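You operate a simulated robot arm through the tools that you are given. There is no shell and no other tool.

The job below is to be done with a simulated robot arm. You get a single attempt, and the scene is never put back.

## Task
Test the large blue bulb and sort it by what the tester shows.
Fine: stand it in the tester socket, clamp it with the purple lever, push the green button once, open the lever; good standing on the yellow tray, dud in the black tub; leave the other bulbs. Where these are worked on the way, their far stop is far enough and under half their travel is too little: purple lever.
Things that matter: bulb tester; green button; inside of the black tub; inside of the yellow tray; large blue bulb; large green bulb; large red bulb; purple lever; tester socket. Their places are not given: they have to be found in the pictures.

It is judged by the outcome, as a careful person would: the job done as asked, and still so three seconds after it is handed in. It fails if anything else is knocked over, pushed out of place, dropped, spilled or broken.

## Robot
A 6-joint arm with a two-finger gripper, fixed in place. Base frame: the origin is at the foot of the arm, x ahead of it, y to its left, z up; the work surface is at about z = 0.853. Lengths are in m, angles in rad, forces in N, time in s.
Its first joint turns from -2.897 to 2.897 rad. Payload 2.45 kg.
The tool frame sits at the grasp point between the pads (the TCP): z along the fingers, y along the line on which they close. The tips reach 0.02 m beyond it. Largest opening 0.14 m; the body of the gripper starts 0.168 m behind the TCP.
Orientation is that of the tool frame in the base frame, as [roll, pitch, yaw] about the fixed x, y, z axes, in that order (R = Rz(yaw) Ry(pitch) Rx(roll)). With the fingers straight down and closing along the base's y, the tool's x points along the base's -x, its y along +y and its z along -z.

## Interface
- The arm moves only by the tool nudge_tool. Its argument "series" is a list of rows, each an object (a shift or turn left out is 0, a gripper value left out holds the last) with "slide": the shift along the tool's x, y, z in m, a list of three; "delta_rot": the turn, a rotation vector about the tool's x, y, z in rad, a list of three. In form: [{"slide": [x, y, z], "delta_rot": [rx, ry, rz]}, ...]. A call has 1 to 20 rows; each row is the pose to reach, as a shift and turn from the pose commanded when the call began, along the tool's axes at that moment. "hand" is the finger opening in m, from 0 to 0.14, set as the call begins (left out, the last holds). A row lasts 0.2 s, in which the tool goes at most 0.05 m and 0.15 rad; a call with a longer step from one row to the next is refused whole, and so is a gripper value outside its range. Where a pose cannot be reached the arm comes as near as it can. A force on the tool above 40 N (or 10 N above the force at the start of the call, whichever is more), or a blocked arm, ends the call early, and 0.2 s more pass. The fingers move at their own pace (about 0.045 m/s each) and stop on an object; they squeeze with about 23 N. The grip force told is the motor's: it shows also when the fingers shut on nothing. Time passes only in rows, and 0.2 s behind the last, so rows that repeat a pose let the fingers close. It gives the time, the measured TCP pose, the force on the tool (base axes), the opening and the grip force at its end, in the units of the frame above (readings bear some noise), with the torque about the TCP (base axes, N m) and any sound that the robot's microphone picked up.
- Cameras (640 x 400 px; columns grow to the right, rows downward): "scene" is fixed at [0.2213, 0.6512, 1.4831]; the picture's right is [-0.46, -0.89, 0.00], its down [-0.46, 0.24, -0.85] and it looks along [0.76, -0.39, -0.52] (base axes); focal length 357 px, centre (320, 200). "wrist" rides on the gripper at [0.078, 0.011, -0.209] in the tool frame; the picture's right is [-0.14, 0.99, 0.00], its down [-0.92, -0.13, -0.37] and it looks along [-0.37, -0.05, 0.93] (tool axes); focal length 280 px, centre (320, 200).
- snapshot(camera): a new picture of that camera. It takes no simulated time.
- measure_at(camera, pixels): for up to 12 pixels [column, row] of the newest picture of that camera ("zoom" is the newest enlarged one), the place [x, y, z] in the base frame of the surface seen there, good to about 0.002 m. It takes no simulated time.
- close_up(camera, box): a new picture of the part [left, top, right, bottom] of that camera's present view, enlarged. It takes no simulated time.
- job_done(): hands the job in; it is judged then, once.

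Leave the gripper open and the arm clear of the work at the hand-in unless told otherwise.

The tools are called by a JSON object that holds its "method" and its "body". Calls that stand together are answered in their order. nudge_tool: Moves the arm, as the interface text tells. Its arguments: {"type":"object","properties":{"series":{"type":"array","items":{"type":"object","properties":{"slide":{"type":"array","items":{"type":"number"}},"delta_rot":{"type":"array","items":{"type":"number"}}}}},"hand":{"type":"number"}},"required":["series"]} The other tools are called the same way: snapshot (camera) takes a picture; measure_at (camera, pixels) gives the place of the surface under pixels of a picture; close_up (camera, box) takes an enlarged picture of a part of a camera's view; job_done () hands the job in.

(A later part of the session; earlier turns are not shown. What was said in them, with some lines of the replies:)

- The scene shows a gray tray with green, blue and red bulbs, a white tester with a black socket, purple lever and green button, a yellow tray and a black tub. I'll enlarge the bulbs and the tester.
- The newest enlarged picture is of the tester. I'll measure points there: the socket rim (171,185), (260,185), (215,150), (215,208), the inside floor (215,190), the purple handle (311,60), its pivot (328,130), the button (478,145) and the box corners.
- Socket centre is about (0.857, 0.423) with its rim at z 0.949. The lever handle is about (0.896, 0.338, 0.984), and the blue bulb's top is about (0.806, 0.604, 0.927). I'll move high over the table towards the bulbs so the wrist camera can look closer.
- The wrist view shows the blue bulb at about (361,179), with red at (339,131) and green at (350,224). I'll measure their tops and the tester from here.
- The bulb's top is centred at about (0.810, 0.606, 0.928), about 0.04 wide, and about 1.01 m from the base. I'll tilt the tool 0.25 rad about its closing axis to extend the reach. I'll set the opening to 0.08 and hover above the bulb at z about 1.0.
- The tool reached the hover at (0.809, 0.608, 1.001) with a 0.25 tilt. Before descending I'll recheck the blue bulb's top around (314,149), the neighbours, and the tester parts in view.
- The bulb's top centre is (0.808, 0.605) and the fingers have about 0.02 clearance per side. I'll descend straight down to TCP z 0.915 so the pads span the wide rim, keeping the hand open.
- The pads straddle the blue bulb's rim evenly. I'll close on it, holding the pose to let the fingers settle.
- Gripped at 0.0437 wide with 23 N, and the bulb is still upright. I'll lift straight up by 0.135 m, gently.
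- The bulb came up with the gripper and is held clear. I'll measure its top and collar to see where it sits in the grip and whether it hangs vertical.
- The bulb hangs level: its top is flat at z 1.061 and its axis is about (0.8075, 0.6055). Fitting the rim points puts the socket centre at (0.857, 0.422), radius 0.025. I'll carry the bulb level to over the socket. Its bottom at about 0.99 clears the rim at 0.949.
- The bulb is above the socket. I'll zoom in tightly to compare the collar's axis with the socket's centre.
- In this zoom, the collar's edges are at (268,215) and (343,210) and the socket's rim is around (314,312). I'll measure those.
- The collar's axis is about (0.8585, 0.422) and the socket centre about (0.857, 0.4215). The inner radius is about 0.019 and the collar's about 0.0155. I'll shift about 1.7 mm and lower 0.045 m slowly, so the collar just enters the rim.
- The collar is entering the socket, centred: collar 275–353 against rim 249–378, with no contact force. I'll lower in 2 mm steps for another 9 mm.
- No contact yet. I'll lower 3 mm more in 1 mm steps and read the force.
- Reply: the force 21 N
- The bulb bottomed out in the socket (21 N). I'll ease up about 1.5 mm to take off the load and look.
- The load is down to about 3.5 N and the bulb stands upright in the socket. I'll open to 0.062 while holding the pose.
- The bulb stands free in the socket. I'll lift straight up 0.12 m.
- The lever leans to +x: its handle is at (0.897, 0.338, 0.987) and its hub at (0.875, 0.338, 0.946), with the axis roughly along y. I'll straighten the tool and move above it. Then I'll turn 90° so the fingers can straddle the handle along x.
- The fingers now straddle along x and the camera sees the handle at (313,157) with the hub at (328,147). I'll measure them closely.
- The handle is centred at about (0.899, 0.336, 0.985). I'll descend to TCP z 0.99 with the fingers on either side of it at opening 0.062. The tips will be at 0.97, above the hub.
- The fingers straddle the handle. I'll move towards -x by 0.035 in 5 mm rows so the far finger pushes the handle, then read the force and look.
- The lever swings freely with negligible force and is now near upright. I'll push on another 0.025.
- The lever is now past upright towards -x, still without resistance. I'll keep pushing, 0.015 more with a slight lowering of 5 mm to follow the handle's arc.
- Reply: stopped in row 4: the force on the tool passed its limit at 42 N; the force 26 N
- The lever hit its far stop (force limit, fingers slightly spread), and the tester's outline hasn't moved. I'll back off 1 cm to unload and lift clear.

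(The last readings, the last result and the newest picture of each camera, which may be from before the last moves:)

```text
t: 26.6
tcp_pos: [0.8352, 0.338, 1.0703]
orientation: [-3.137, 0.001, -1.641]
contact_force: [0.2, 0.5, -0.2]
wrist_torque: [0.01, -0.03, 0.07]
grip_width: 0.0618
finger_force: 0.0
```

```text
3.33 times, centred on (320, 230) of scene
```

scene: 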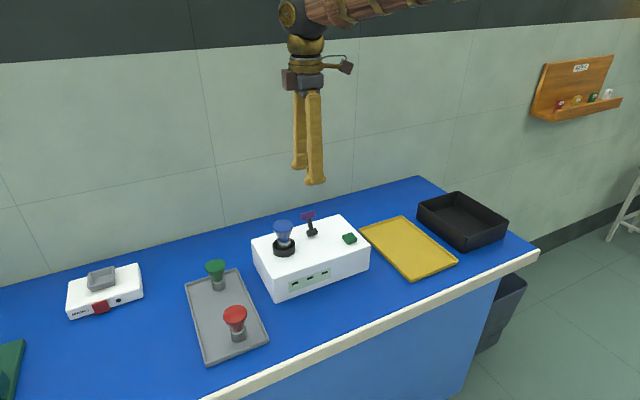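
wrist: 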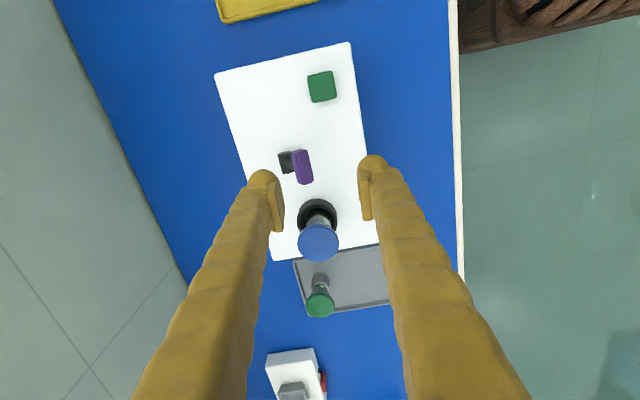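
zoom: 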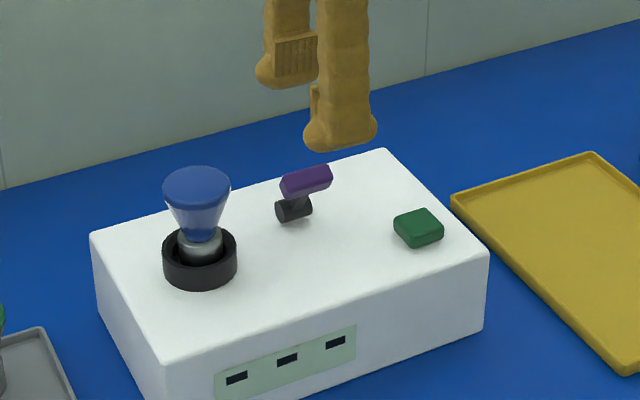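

The lever stayed at its far stop. Now the green button: I'll measure it and the lever from here.

{"method": "measure_at", "body": {"camera": "wrist", "pixels": [[322, 86], [312, 78], [332, 76], [314, 98], [333, 96], [302, 166], [286, 162], [318, 240]]}}

{"method": "close_up", "body": {"camera": "wrist", "box": [280, 50, 360, 210]}}

```text
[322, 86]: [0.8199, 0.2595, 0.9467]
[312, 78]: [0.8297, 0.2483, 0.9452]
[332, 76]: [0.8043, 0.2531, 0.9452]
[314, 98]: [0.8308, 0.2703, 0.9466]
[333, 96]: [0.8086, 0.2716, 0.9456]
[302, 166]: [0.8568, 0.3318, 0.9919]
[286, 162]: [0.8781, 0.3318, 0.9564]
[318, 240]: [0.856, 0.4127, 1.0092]
```

```text
2.50 times, centred on (320, 130) of wrist
```

zoom: 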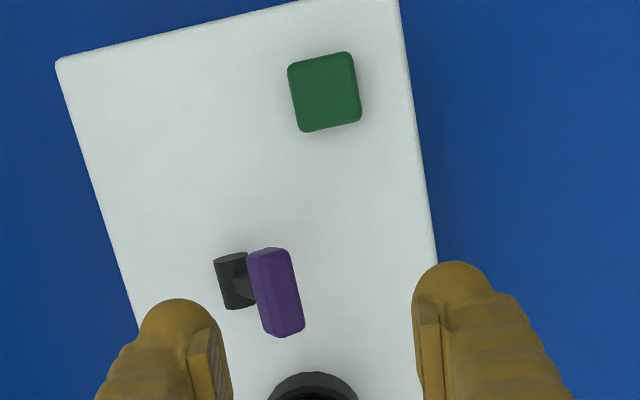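

The button is centred at (0.819, 0.261), top z 0.9465. I'll close the fingers, move over it and stop with the tips about 2.5 cm above.

{"method": "nudge_tool", "body": {"series": [{"slide": [0.026, 0.0035, 0]}, {"slide": [0.052, 0.007, 0]}, {"slide": [0.0779, 0.0106, 0]}, {"slide": [0.0779, 0.0106, 0.04]}, {"slide": [0.0779, 0.0106, 0.08]}, {"slide": [0.0779, 0.0106, 0.08]}], "hand": 0.0}}

{"method": "close_up", "body": {"camera": "scene", "box": [280, 170, 400, 290]}}

{"method": "snapshot", "body": {"camera": "wrist"}}

```text
t: 28.0
tcp_pos: [0.8196, 0.2631, 0.9896]
orientation: [-3.136, 0.001, -1.643]
contact_force: [-0.1, -0.1, -0.7]
wrist_torque: [0.02, 0.02, -0.02]
grip_width: 0.0
finger_force: 22.7
```

```text
3.33 times, centred on (340, 230) of scene
```

zoom: 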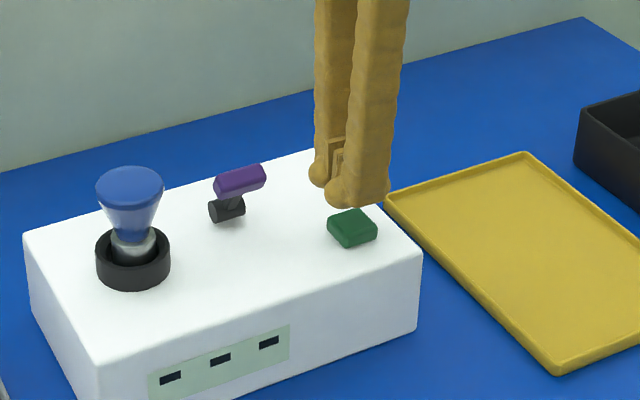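

```text
taken
```

wrist: 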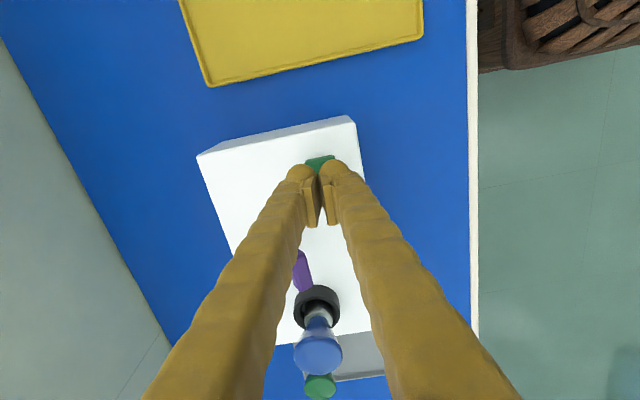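

The tips are above the button with about 23 mm to go. I'll descend 24 mm, slowing at the end, and read the force.

{"method": "nudge_tool", "body": {"series": [{"slide": [0.002, 0, 0.01]}, {"slide": [0.002, 0, 0.018]}, {"slide": [0.002, 0, 0.021]}, {"slide": [0.002, 0, 0.0225]}, {"slide": [0.002, 0, 0.024]}, {"slide": [0.002, 0, 0.024]}]}}

{"method": "close_up", "body": {"camera": "scene", "box": [280, 170, 400, 290]}}

```text
t: 29.4
tcp_pos: [0.8203, 0.2606, 0.9641]
orientation: [-3.137, 0.001, -1.642]
contact_force: [-0.1, 0.7, 0.1]
wrist_torque: [0.0, 0.0, 0.02]
grip_width: 0.0002
finger_force: 23.3
```

```text
3.33 times, centred on (340, 230) of scene
```

zoom: 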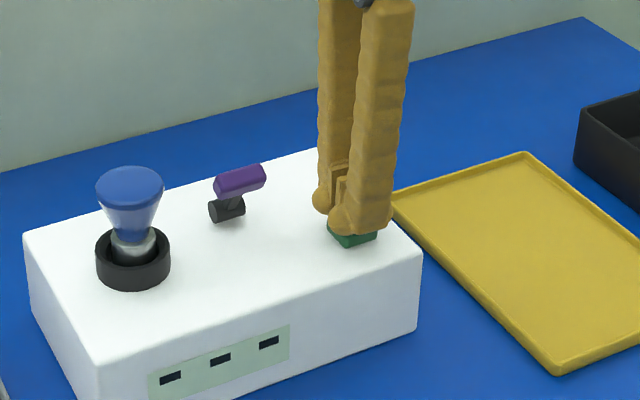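

There's no clear force yet. I'll press on in 1 mm steps, 4 mm more.

{"method": "nudge_tool", "body": {"series": [{"slide": [0, 0, 0.001]}, {"slide": [0, 0, 0.002]}, {"slide": [0, 0, 0.003]}, {"slide": [0, 0, 0.004]}, {"slide": [0, 0, 0.004]}]}}

{"method": "close_up", "body": {"camera": "scene", "box": [280, 170, 400, 290]}}

```text
t: 30.6
tcp_pos: [0.8207, 0.2603, 0.962]
orientation: [-3.137, 0.001, -1.641]
contact_force: [0.1, 0.2, 1.3]
wrist_torque: [-0.01, 0.01, 0.0]
grip_width: 0.0062
finger_force: 29.5
```

```text
3.33 times, centred on (340, 230) of scene
```

zoom: 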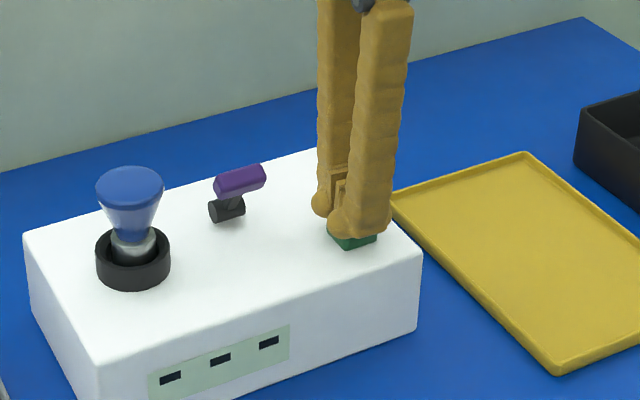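

The fingers were spread 6 mm, though the vertical force reading is small. I'll look more closely at the tips and the button.

{"method": "close_up", "body": {"camera": "scene", "box": [330, 210, 370, 250]}}

{"method": "close_up", "body": {"camera": "wrist", "box": [270, 130, 390, 250]}}

{"method": "close_up", "body": {"camera": "scene", "box": [290, 260, 340, 300]}}

```text
10.00 times, centred on (350, 230) of scene
```

zoom: 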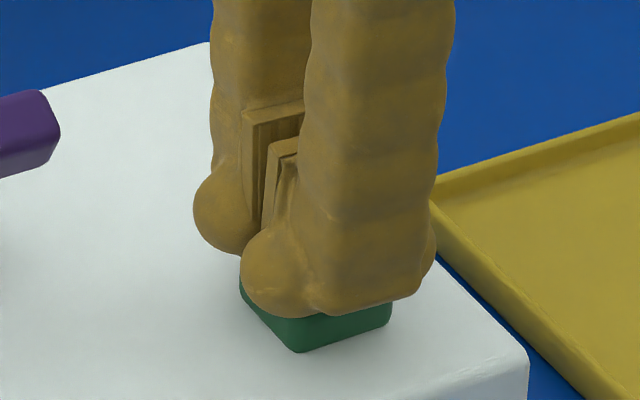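

```text
3.33 times, centred on (330, 190) of wrist
```

zoom: 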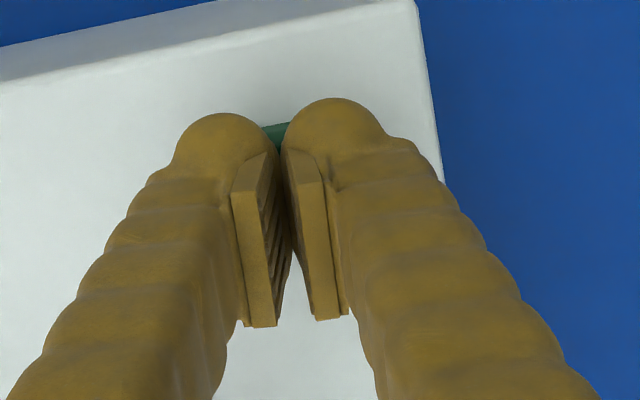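

```text
10.00 times, centred on (315, 280) of scene
```

zoom: 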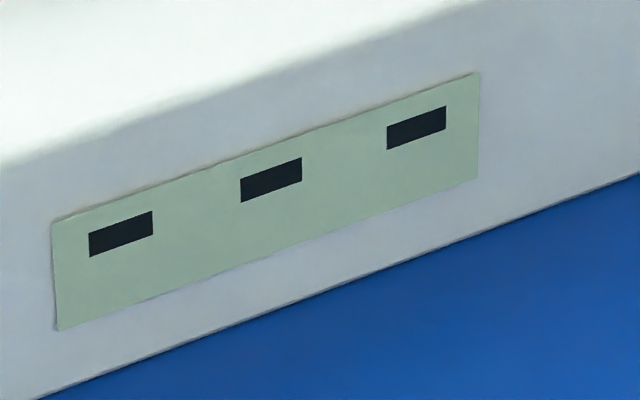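

The panel's three windows are still dark. I'll hold still for a moment to see whether the readings settle.

{"method": "nudge_tool", "body": {"series": [{"slide": [0, 0, 0]}, {"slide": [0, 0, 0]}]}}

{"method": "measure_at", "body": {"camera": "scene", "pixels": [[350, 243], [356, 241], [345, 240], [352, 246]]}}

```text
t: 31.2
tcp_pos: [0.8195, 0.2605, 0.9616]
orientation: [-3.136, 0.001, -1.644]
contact_force: [-0.2, -0.4, 2.3]
wrist_torque: [0.02, 0.01, 0.02]
grip_width: 0.006
finger_force: 29.5
```

```text
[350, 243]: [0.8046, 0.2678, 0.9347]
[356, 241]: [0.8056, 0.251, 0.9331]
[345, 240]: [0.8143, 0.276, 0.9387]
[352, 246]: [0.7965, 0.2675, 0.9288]
```

Force is about 2 N, so the button is sprung and only partly pressed. I'll press another 3 mm slowly.

{"method": "nudge_tool", "body": {"series": [{"slide": [0, 0, 0.001]}, {"slide": [0, 0, 0.002]}, {"slide": [0, 0, 0.003]}, {"slide": [0, 0, 0.003]}]}}

{"method": "close_up", "body": {"camera": "scene", "box": [280, 210, 380, 300]}}

```text
t: 32.2
tcp_pos: [0.8189, 0.2608, 0.9576]
orientation: [-3.136, 0.003, -1.642]
contact_force: [0.4, 0.0, 3.7]
wrist_torque: [0.01, 0.01, -0.03]
grip_width: 0.0062
finger_force: 29.3
heard: click
```

```text
4.44 times, centred on (330, 255) of scene
```

zoom: 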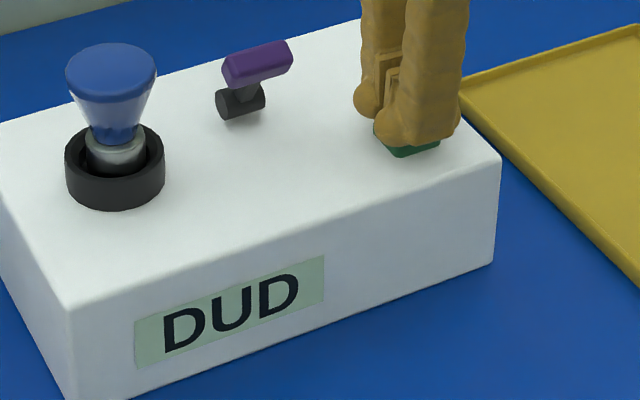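

There was a click and the panel reads "DUD". I'll lift straight off the button and check that the reading holds.

{"method": "nudge_tool", "body": {"series": [{"slide": [0, 0, -0.01]}, {"slide": [0, 0, -0.03]}, {"slide": [0, 0, -0.07]}, {"slide": [0, 0, -0.11]}, {"slide": [0, 0, -0.11]}]}}

{"method": "snapshot", "body": {"camera": "wrist"}}

{"method": "close_up", "body": {"camera": "scene", "box": [240, 180, 390, 310]}}

```text
t: 33.4
tcp_pos: [0.8189, 0.2633, 1.0684]
orientation: [-3.135, 0.0, -1.643]
contact_force: [0.5, 0.1, -0.3]
wrist_torque: [-0.01, 0.01, 0.01]
grip_width: 0.0001
finger_force: 29.0
```

```text
taken
```

wrist: 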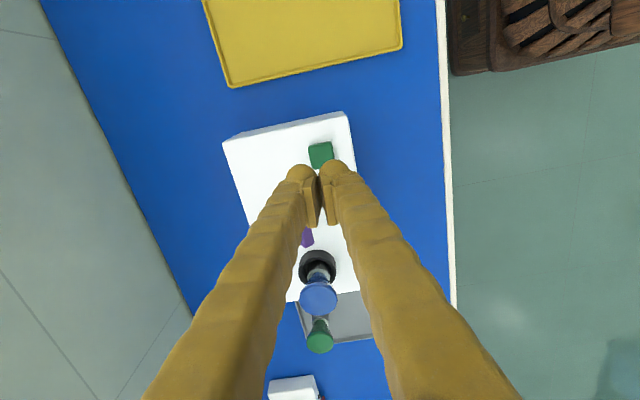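

```text
3.08 times, centred on (315, 245) of scene
```

zoom: 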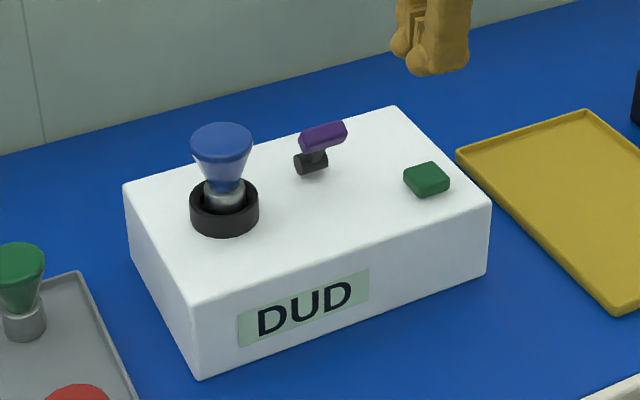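

The result is DUD, so the bulb goes to the black tub. First I'll open the lever: closed fingers go to the near side of the handle (about x 0.816, y 0.335), then down to z 0.99.

{"method": "nudge_tool", "body": {"series": [{"slide": [-0.036, 0.004, 0]}, {"slide": [-0.0728, 0.008, 0]}, {"slide": [-0.0728, 0.008, 0.03]}, {"slide": [-0.0728, 0.008, 0.055]}, {"slide": [-0.0728, 0.008, 0.078]}, {"slide": [-0.0728, 0.008, 0.078]}]}}

{"method": "snapshot", "body": {"camera": "wrist"}}

{"method": "close_up", "body": {"camera": "scene", "box": [240, 180, 390, 310]}}

```text
t: 34.8
tcp_pos: [0.8177, 0.3322, 0.9921]
orientation: [-3.137, 0.002, -1.643]
contact_force: [0.6, 0.0, -0.6]
wrist_torque: [-0.01, -0.01, 0.01]
grip_width: 0.0
finger_force: 29.2
```

```text
taken
```

wrist: 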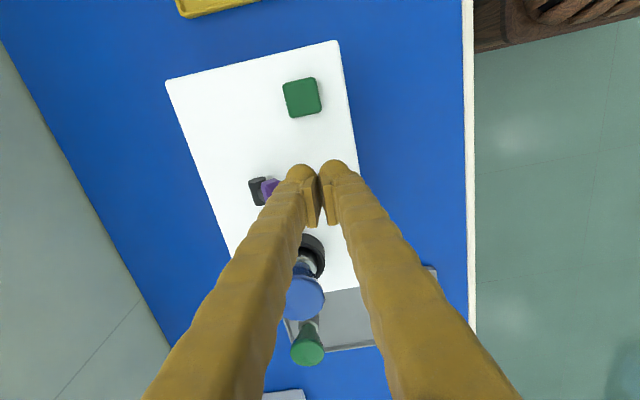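

```text
3.08 times, centred on (315, 245) of scene
```

zoom: 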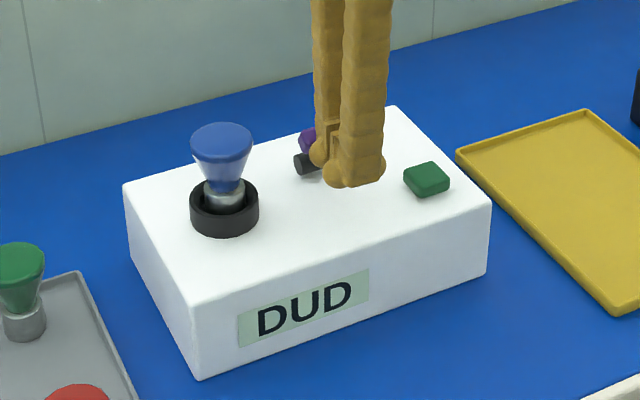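

The fingers are just in front of the handle. I'll push towards +x by 0.05 in small steps.

{"method": "nudge_tool", "body": {"series": [{"slide": [0, -0.006, 0]}, {"slide": [0, -0.012, 0]}, {"slide": [0, -0.018, 0]}, {"slide": [0, -0.024, 0]}, {"slide": [0, -0.03, 0]}, {"slide": [0, -0.036, 0]}, {"slide": [0, -0.042, 0]}, {"slide": [0, -0.047, 0]}, {"slide": [0, -0.05, 0]}]}}

{"method": "snapshot", "body": {"camera": "wrist"}}

{"method": "close_up", "body": {"camera": "scene", "box": [240, 180, 390, 310]}}

```text
t: 36.8
tcp_pos: [0.8644, 0.3294, 0.9906]
orientation: [-3.14, 0.001, -1.643]
contact_force: [-23.2, -1.0, 5.6]
wrist_torque: [0.06, 0.08, 0.26]
grip_width: 0.0001
finger_force: 29.6
```

```text
taken
```

wrist: 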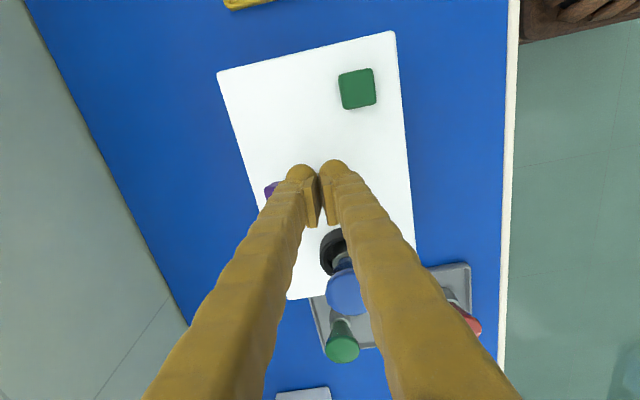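

```text
3.08 times, centred on (315, 245) of scene
```

zoom: 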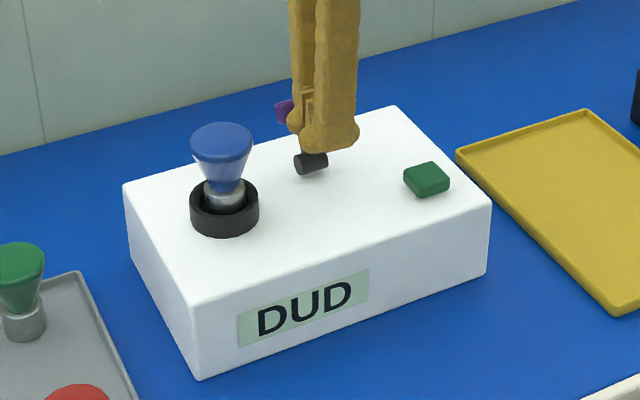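

The stop is felt (23 N) and the lever is at its open end. I'll back off, lift and check.

{"method": "nudge_tool", "body": {"series": [{"slide": [0, 0.006, 0]}, {"slide": [0, 0.015, 0]}, {"slide": [0, 0.015, -0.03]}, {"slide": [0, 0.015, -0.07]}, {"slide": [0, 0.015, -0.115]}, {"slide": [0, 0.015, -0.115]}]}}

{"method": "snapshot", "body": {"camera": "scene"}}

{"method": "close_up", "body": {"camera": "scene", "box": [240, 180, 390, 310]}}

```text
t: 38.2
tcp_pos: [0.8515, 0.3311, 1.1047]
orientation: [-3.136, 0.0, -1.642]
contact_force: [0.0, -0.4, 0.2]
wrist_torque: [0.02, -0.02, -0.03]
grip_width: 0.0
finger_force: 29.5
```

```text
taken
```

scene: 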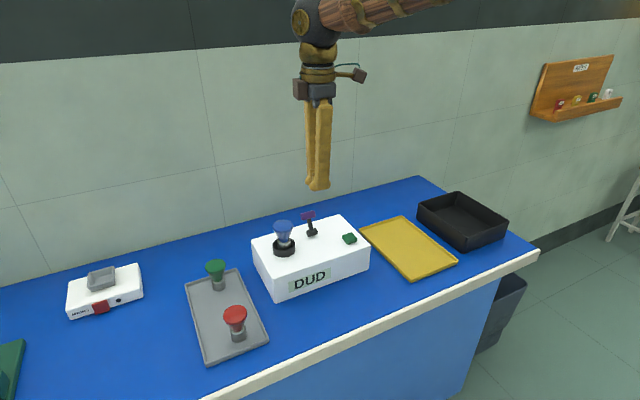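

```text
3.08 times, centred on (315, 245) of scene
```

zoom: 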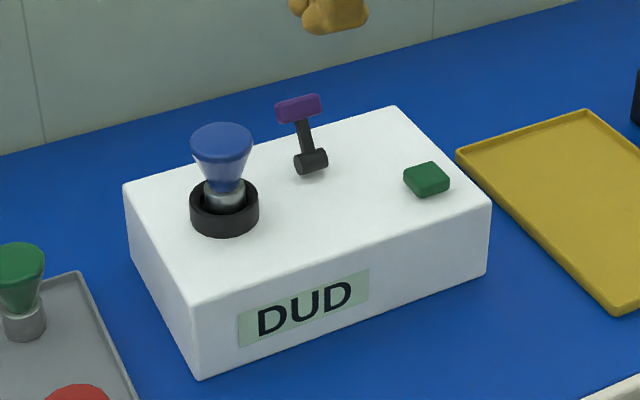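

The lever is open and the display still shows DUD. I'll move over the bulb with the fingers still closing along x, opening to 0.08.

{"method": "nudge_tool", "body": {"series": [{"slide": [-0.03, 0.0003, 0]}, {"slide": [-0.06, 0.0005, 0]}, {"slide": [-0.0902, 0.0008, 0]}, {"slide": [-0.0902, 0.0008, 0]}, {"slide": [-0.0902, 0.0008, 0]}], "hand": 0.08}}

{"method": "snapshot", "body": {"camera": "wrist"}}

{"method": "measure_at", "body": {"camera": "scene", "pixels": [[460, 192], [508, 218], [465, 250], [417, 203], [460, 215], [440, 212], [485, 222], [462, 235], [462, 200], [280, 226], [288, 226], [284, 232]]}}

{"method": "close_up", "body": {"camera": "scene", "box": [400, 170, 520, 270]}}

```text
t: 39.4
tcp_pos: [0.8571, 0.4194, 1.105]
orientation: [-3.136, 0.0, -1.641]
contact_force: [-0.2, -0.5, 0.2]
wrist_torque: [-0.01, 0.0, 0.02]
grip_width: 0.0798
finger_force: 0.1
```

```text
taken
```

wrist: 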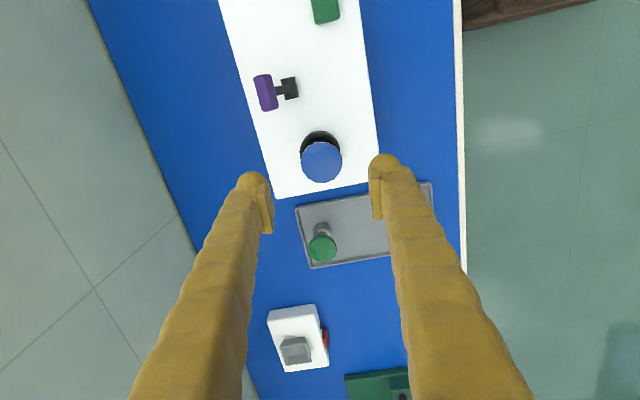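

```text
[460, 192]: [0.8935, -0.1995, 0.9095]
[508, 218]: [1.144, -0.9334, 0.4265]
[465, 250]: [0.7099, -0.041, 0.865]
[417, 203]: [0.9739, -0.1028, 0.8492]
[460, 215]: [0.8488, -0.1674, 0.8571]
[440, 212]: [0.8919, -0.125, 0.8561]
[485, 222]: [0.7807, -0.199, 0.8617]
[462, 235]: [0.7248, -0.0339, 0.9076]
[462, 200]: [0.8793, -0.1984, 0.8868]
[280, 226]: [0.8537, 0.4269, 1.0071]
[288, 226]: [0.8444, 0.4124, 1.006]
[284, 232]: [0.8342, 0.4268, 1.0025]
```

```text
4.00 times, centred on (460, 220) of scene
```

zoom: 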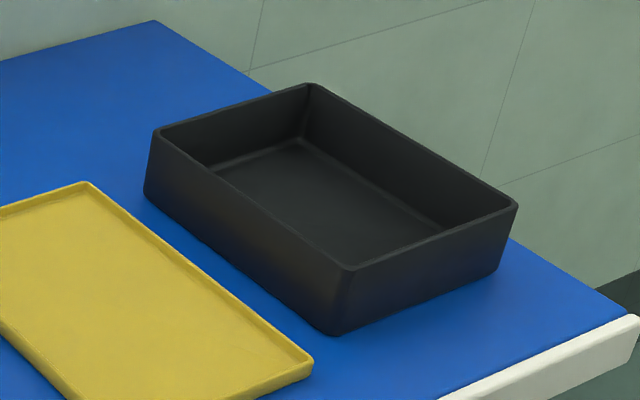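

I'll measure the tub's rim corners and floor in this zoom, and the bulb's top at (321,161) in the wrist view.

{"method": "measure_at", "body": {"camera": "zoom", "pixels": [[160, 132], [309, 86], [513, 206], [350, 267], [320, 190], [260, 170], [390, 225], [300, 140]]}}

{"method": "measure_at", "body": {"camera": "wrist", "pixels": [[321, 161], [302, 162], [341, 160], [321, 143], [322, 181], [265, 93], [290, 88]]}}

```text
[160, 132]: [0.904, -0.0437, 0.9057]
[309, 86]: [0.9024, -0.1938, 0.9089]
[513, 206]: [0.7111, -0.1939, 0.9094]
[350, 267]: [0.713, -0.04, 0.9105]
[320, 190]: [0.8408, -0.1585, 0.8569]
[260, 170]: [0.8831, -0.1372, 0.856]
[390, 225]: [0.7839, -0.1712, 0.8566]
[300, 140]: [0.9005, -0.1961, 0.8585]
```

```text
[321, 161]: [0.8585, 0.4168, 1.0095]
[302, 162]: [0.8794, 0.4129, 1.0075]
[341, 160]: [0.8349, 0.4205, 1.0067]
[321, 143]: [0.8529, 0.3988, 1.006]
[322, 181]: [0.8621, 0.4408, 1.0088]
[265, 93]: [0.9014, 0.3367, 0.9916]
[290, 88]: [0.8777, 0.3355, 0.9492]
```

The bulb's top centre is (0.857, 0.4195), right under the TCP. The tub spans x 0.711–0.904 and y −0.195 to −0.042, with floor 0.8565 and rim 0.909. I'll descend to z 0.995 around the bulb.

{"method": "nudge_tool", "body": {"series": [{"slide": [0, 0, 0.025]}, {"slide": [0, 0, 0.05]}, {"slide": [0, 0, 0.07]}, {"slide": [0, 0, 0.09]}, {"slide": [0, 0, 0.11]}, {"slide": [0, 0, 0.11]}]}}

{"method": "snapshot", "body": {"camera": "wrist"}}

{"method": "close_up", "body": {"camera": "scene", "box": [240, 180, 340, 270]}}

```text
t: 40.8
tcp_pos: [0.8576, 0.4211, 0.9934]
orientation: [-3.137, 0.001, -1.643]
contact_force: [0.4, -0.5, 0.1]
wrist_torque: [0.01, 0.02, 0.01]
grip_width: 0.08
finger_force: 0.0
```

```text
taken
```

wrist: 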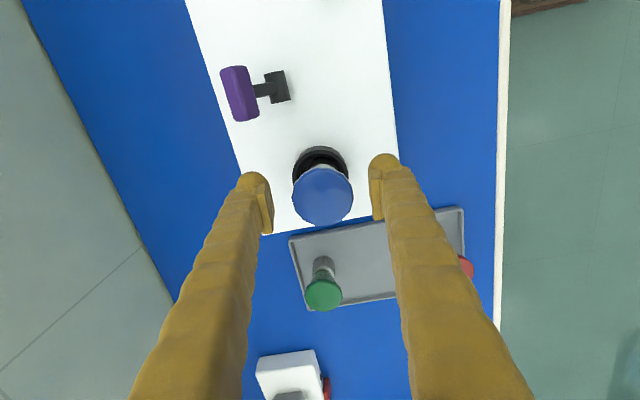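

```text
4.44 times, centred on (290, 225) of scene
```

zoom: 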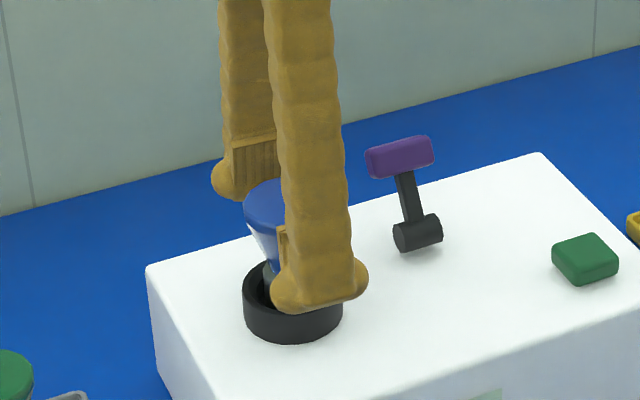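

The pads straddle the bulb's rim evenly. I'll close on it.

{"method": "nudge_tool", "body": {"series": [{"slide": [0, 0, 0]}, {"slide": [0, 0, 0]}, {"slide": [0, 0, 0]}, {"slide": [0, 0, 0]}, {"slide": [0, 0, 0]}], "hand": 0.02}}

{"method": "snapshot", "body": {"camera": "wrist"}}

```text
t: 42.0
tcp_pos: [0.8591, 0.4194, 0.994]
orientation: [-3.135, 0.003, -1.642]
contact_force: [-0.6, 0.3, 0.5]
wrist_torque: [0.02, 0.03, 0.0]
grip_width: 0.0462
finger_force: 22.6
```

```text
taken
```

wrist: 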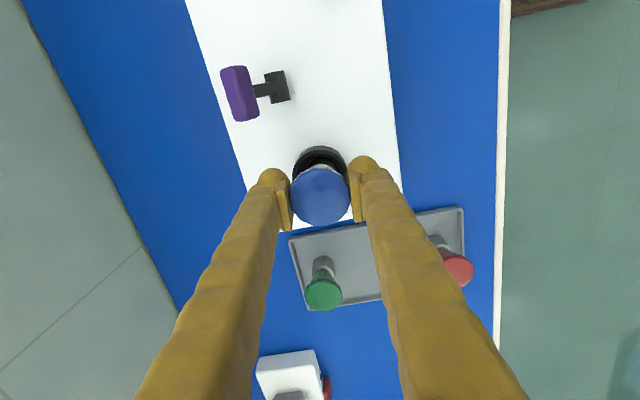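

Gripped. I'll lift straight up slowly by 0.095.

{"method": "nudge_tool", "body": {"series": [{"slide": [0, 0, -0.006]}, {"slide": [0, 0, -0.015]}, {"slide": [0, 0, -0.03]}, {"slide": [0, 0, -0.05]}, {"slide": [0, 0, -0.075]}, {"slide": [0, 0, -0.095]}, {"slide": [0, 0, -0.095]}]}}

{"method": "close_up", "body": {"camera": "scene", "box": [220, 150, 370, 270]}}

{"method": "snapshot", "body": {"camera": "wrist"}}

```text
t: 43.6
tcp_pos: [0.8561, 0.4216, 1.0912]
orientation: [-3.136, 0.002, -1.642]
contact_force: [-0.8, -0.1, -1.4]
wrist_torque: [0.01, 0.01, -0.04]
grip_width: 0.0459
finger_force: 23.2
```

```text
3.33 times, centred on (295, 210) of scene
```

zoom: 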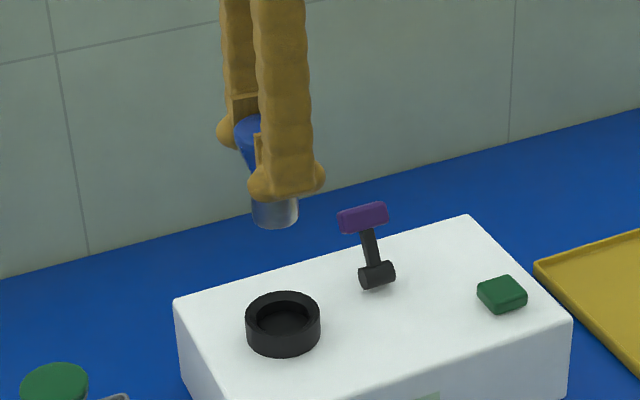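

```text
taken
```

wrist: 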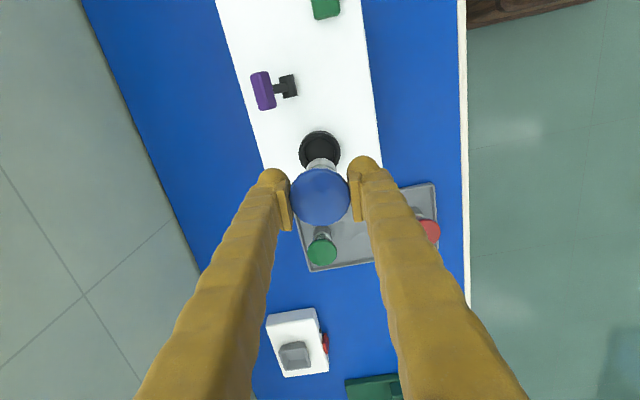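

The bulb is held clear, with its bottom at about z 1.035. I'll carry it level over to the tub's centre (0.808, −0.118), about 0.54 m in 15 steps.

{"method": "nudge_tool", "body": {"series": [{"slide": [0.02, 0.0004, 0]}, {"slide": [0.056, 0.0011, 0]}, {"slide": [0.096, 0.0019, 0]}, {"slide": [0.136, 0.0027, 0]}, {"slide": [0.176, 0.0034, 0]}, {"slide": [0.216, 0.0042, 0]}, {"slide": [0.256, 0.005, 0]}, {"slide": [0.296, 0.0058, 0]}, {"slide": [0.336, 0.0066, 0]}, {"slide": [0.376, 0.0074, 0]}, {"slide": [0.416, 0.0081, 0]}, {"slide": [0.456, 0.0089, 0]}, {"slide": [0.49, 0.0096, 0]}, {"slide": [0.52, 0.0102, 0]}, {"slide": [0.5411, 0.0106, 0]}, {"slide": [0.5411, 0.0106, 0]}]}}

{"method": "snapshot", "body": {"camera": "scene"}}

{"method": "snapshot", "body": {"camera": "wrist"}}

```text
t: 47.0
tcp_pos: [0.8071, -0.1168, 1.0899]
orientation: [-3.137, 0.003, -1.643]
contact_force: [0.1, 0.4, -0.8]
wrist_torque: [0.01, -0.01, 0.01]
grip_width: 0.046
finger_force: 23.3
```

```text
taken
```

scene: 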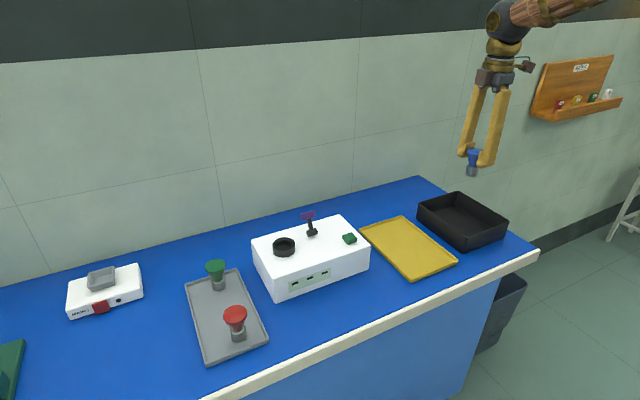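

```text
taken
```

wrist: 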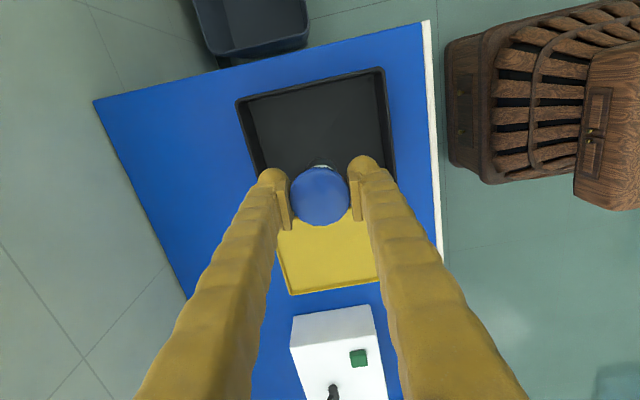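

The bulb is over the tub's middle. Floor contact is expected at TCP z about 0.915. I'll lower to about 0.921 first.

{"method": "nudge_tool", "body": {"series": [{"slide": [0, 0, 0.02]}, {"slide": [0, 0, 0.05]}, {"slide": [0, 0, 0.08]}, {"slide": [0, 0, 0.11]}, {"slide": [0, 0, 0.135]}, {"slide": [0, 0, 0.155]}, {"slide": [0, 0, 0.168]}, {"slide": [0, 0, 0.168]}]}}

{"method": "close_up", "body": {"camera": "scene", "box": [400, 150, 520, 260]}}

```text
t: 48.8
tcp_pos: [0.8088, -0.1182, 0.9208]
orientation: [-3.136, 0.001, -1.642]
contact_force: [-0.1, 0.7, -0.4]
wrist_torque: [-0.01, 0.03, -0.01]
grip_width: 0.0457
finger_force: 23.1
```

```text
3.64 times, centred on (460, 205) of scene
```

zoom: 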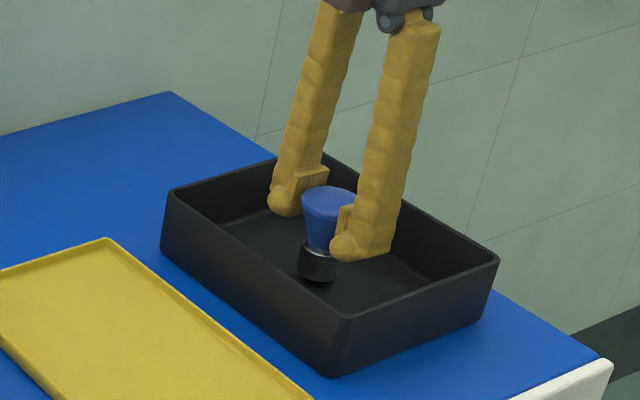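

No contact yet, so I'll lower in 1 mm steps, 7 mm more.

{"method": "nudge_tool", "body": {"series": [{"slide": [0, 0, 0.002]}, {"slide": [0, 0, 0.004]}, {"slide": [0, 0, 0.005]}, {"slide": [0, 0, 0.006]}, {"slide": [0, 0, 0.007]}, {"slide": [0, 0, 0.007]}]}}

{"method": "close_up", "body": {"camera": "scene", "box": [430, 180, 500, 240]}}

```text
t: 50.2
tcp_pos: [0.8088, -0.118, 0.9149]
orientation: [-3.134, 0.0, -1.642]
contact_force: [-1.5, -2.2, 6.1]
wrist_torque: [-0.1, -0.05, -0.02]
grip_width: 0.0458
finger_force: 22.9
```

```text
6.67 times, centred on (465, 210) of scene
```

zoom: 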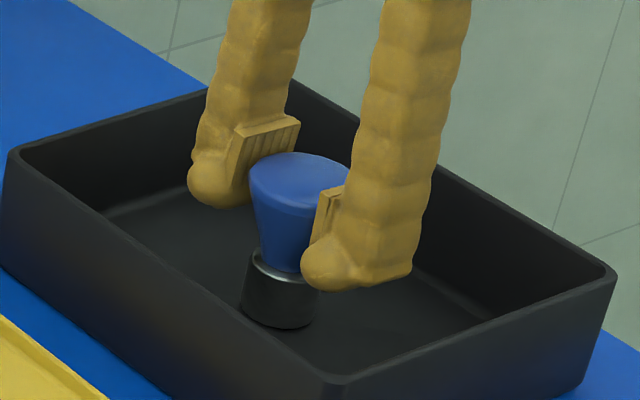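

The bulb touches the tub's floor lightly (6 N). I'll open to 0.075 while holding still.

{"method": "nudge_tool", "body": {"series": [{"slide": [0, 0, 0]}, {"slide": [0, 0, 0]}, {"slide": [0, 0, 0]}, {"slide": [0, 0, 0]}], "hand": 0.075}}

{"method": "close_up", "body": {"camera": "scene", "box": [430, 180, 500, 240]}}

```text
t: 51.2
tcp_pos: [0.8085, -0.1172, 0.9146]
orientation: [-3.136, 0.001, -1.642]
contact_force: [0.8, 0.3, -0.3]
wrist_torque: [0.0, 0.02, 0.02]
grip_width: 0.0751
finger_force: 0.0
```

```text
6.67 times, centred on (465, 210) of scene
```

zoom: 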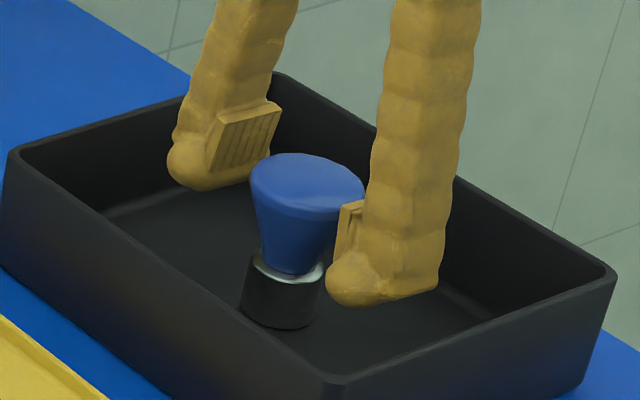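

The bulb stands in the tub, released. I'll lift straight up 0.2 m, clear of everything.

{"method": "nudge_tool", "body": {"series": [{"slide": [0, 0, -0.015]}, {"slide": [0, 0, -0.04]}, {"slide": [0, 0, -0.075]}, {"slide": [0, 0, -0.115]}, {"slide": [0, 0, -0.16]}, {"slide": [0, 0, -0.2]}, {"slide": [0, 0, -0.2]}]}}

{"method": "nudge_tool", "body": {"series": [{"slide": [0, 0.03, -0.02]}, {"slide": [0, 0.06, -0.04]}, {"slide": [0, 0.06, -0.04]}, {"slide": [0, 0.06, -0.04]}], "hand": 0.1}}

{"method": "snapshot", "body": {"camera": "scene"}}

{"method": "close_up", "body": {"camera": "scene", "box": [240, 180, 520, 310]}}

{"method": "close_up", "body": {"camera": "scene", "box": [170, 240, 290, 370]}}

```text
t: 52.8
tcp_pos: [0.8077, -0.118, 1.1127]
orientation: [-3.137, 0.002, -1.642]
contact_force: [-0.2, 0.1, 0.3]
wrist_torque: [0.02, 0.01, 0.01]
grip_width: 0.0751
finger_force: 0.0
```

```text
t: 53.8
tcp_pos: [0.7466, -0.1138, 1.154]
orientation: [-3.136, 0.003, -1.643]
contact_force: [0.0, 0.3, 0.4]
wrist_torque: [0.0, 0.01, 0.01]
grip_width: 0.1001
finger_force: 0.0
```

```text
taken
```

scene: 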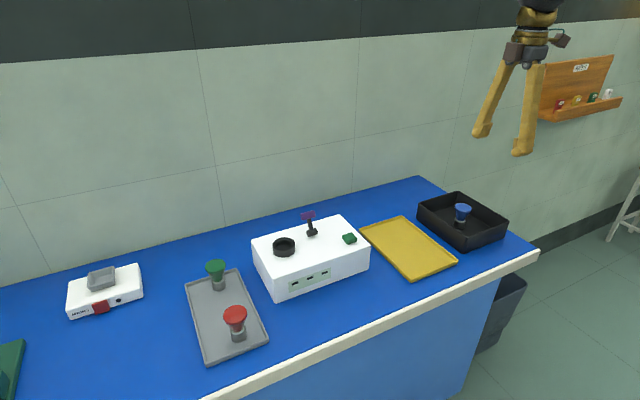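

```text
2.29 times, centred on (380, 245) of scene
```

zoom: 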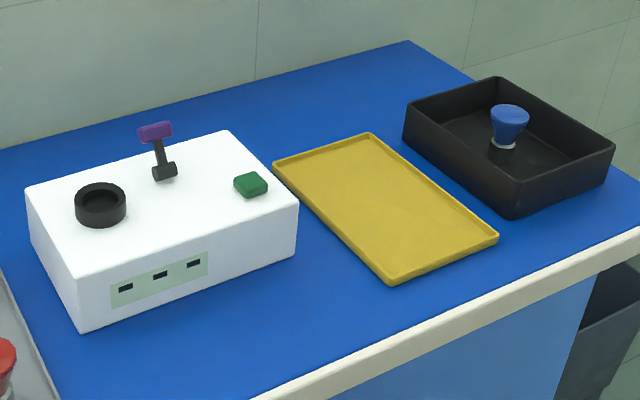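

```text
3.08 times, centred on (230, 305) of scene
```

zoom: 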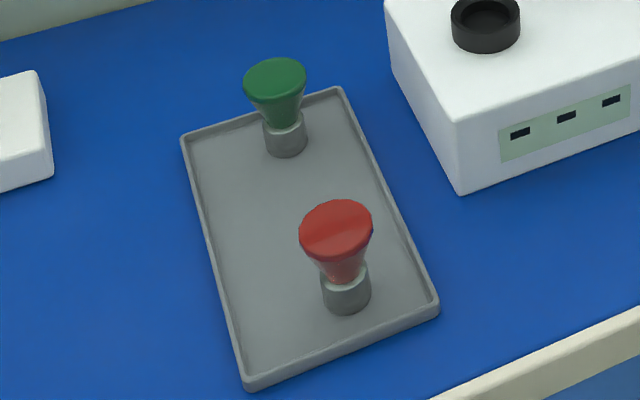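

The dud blue bulb stands in the black tub and the lever is open. The red and green bulbs and the tester are unmoved, and the gripper is open and clear. I'm handing the job in.

{"method": "job_done", "body": {}}

```text
The job is handed in.
```

The large blue bulb tested as a dud, so I put it in the black tub, where it is standing upright. The job is handed in.

- **Test:** I stood the bulb in the socket and pushed the purple lever to its far stop. I then pressed the green button once, heard it click, and the panel read "DUD".
- **Lever:** It is back at its open stop, where it started.
- **Everything else:** In the last pictures the red and green bulbs and the tester were where they started. The gripper is open and clear of the work.
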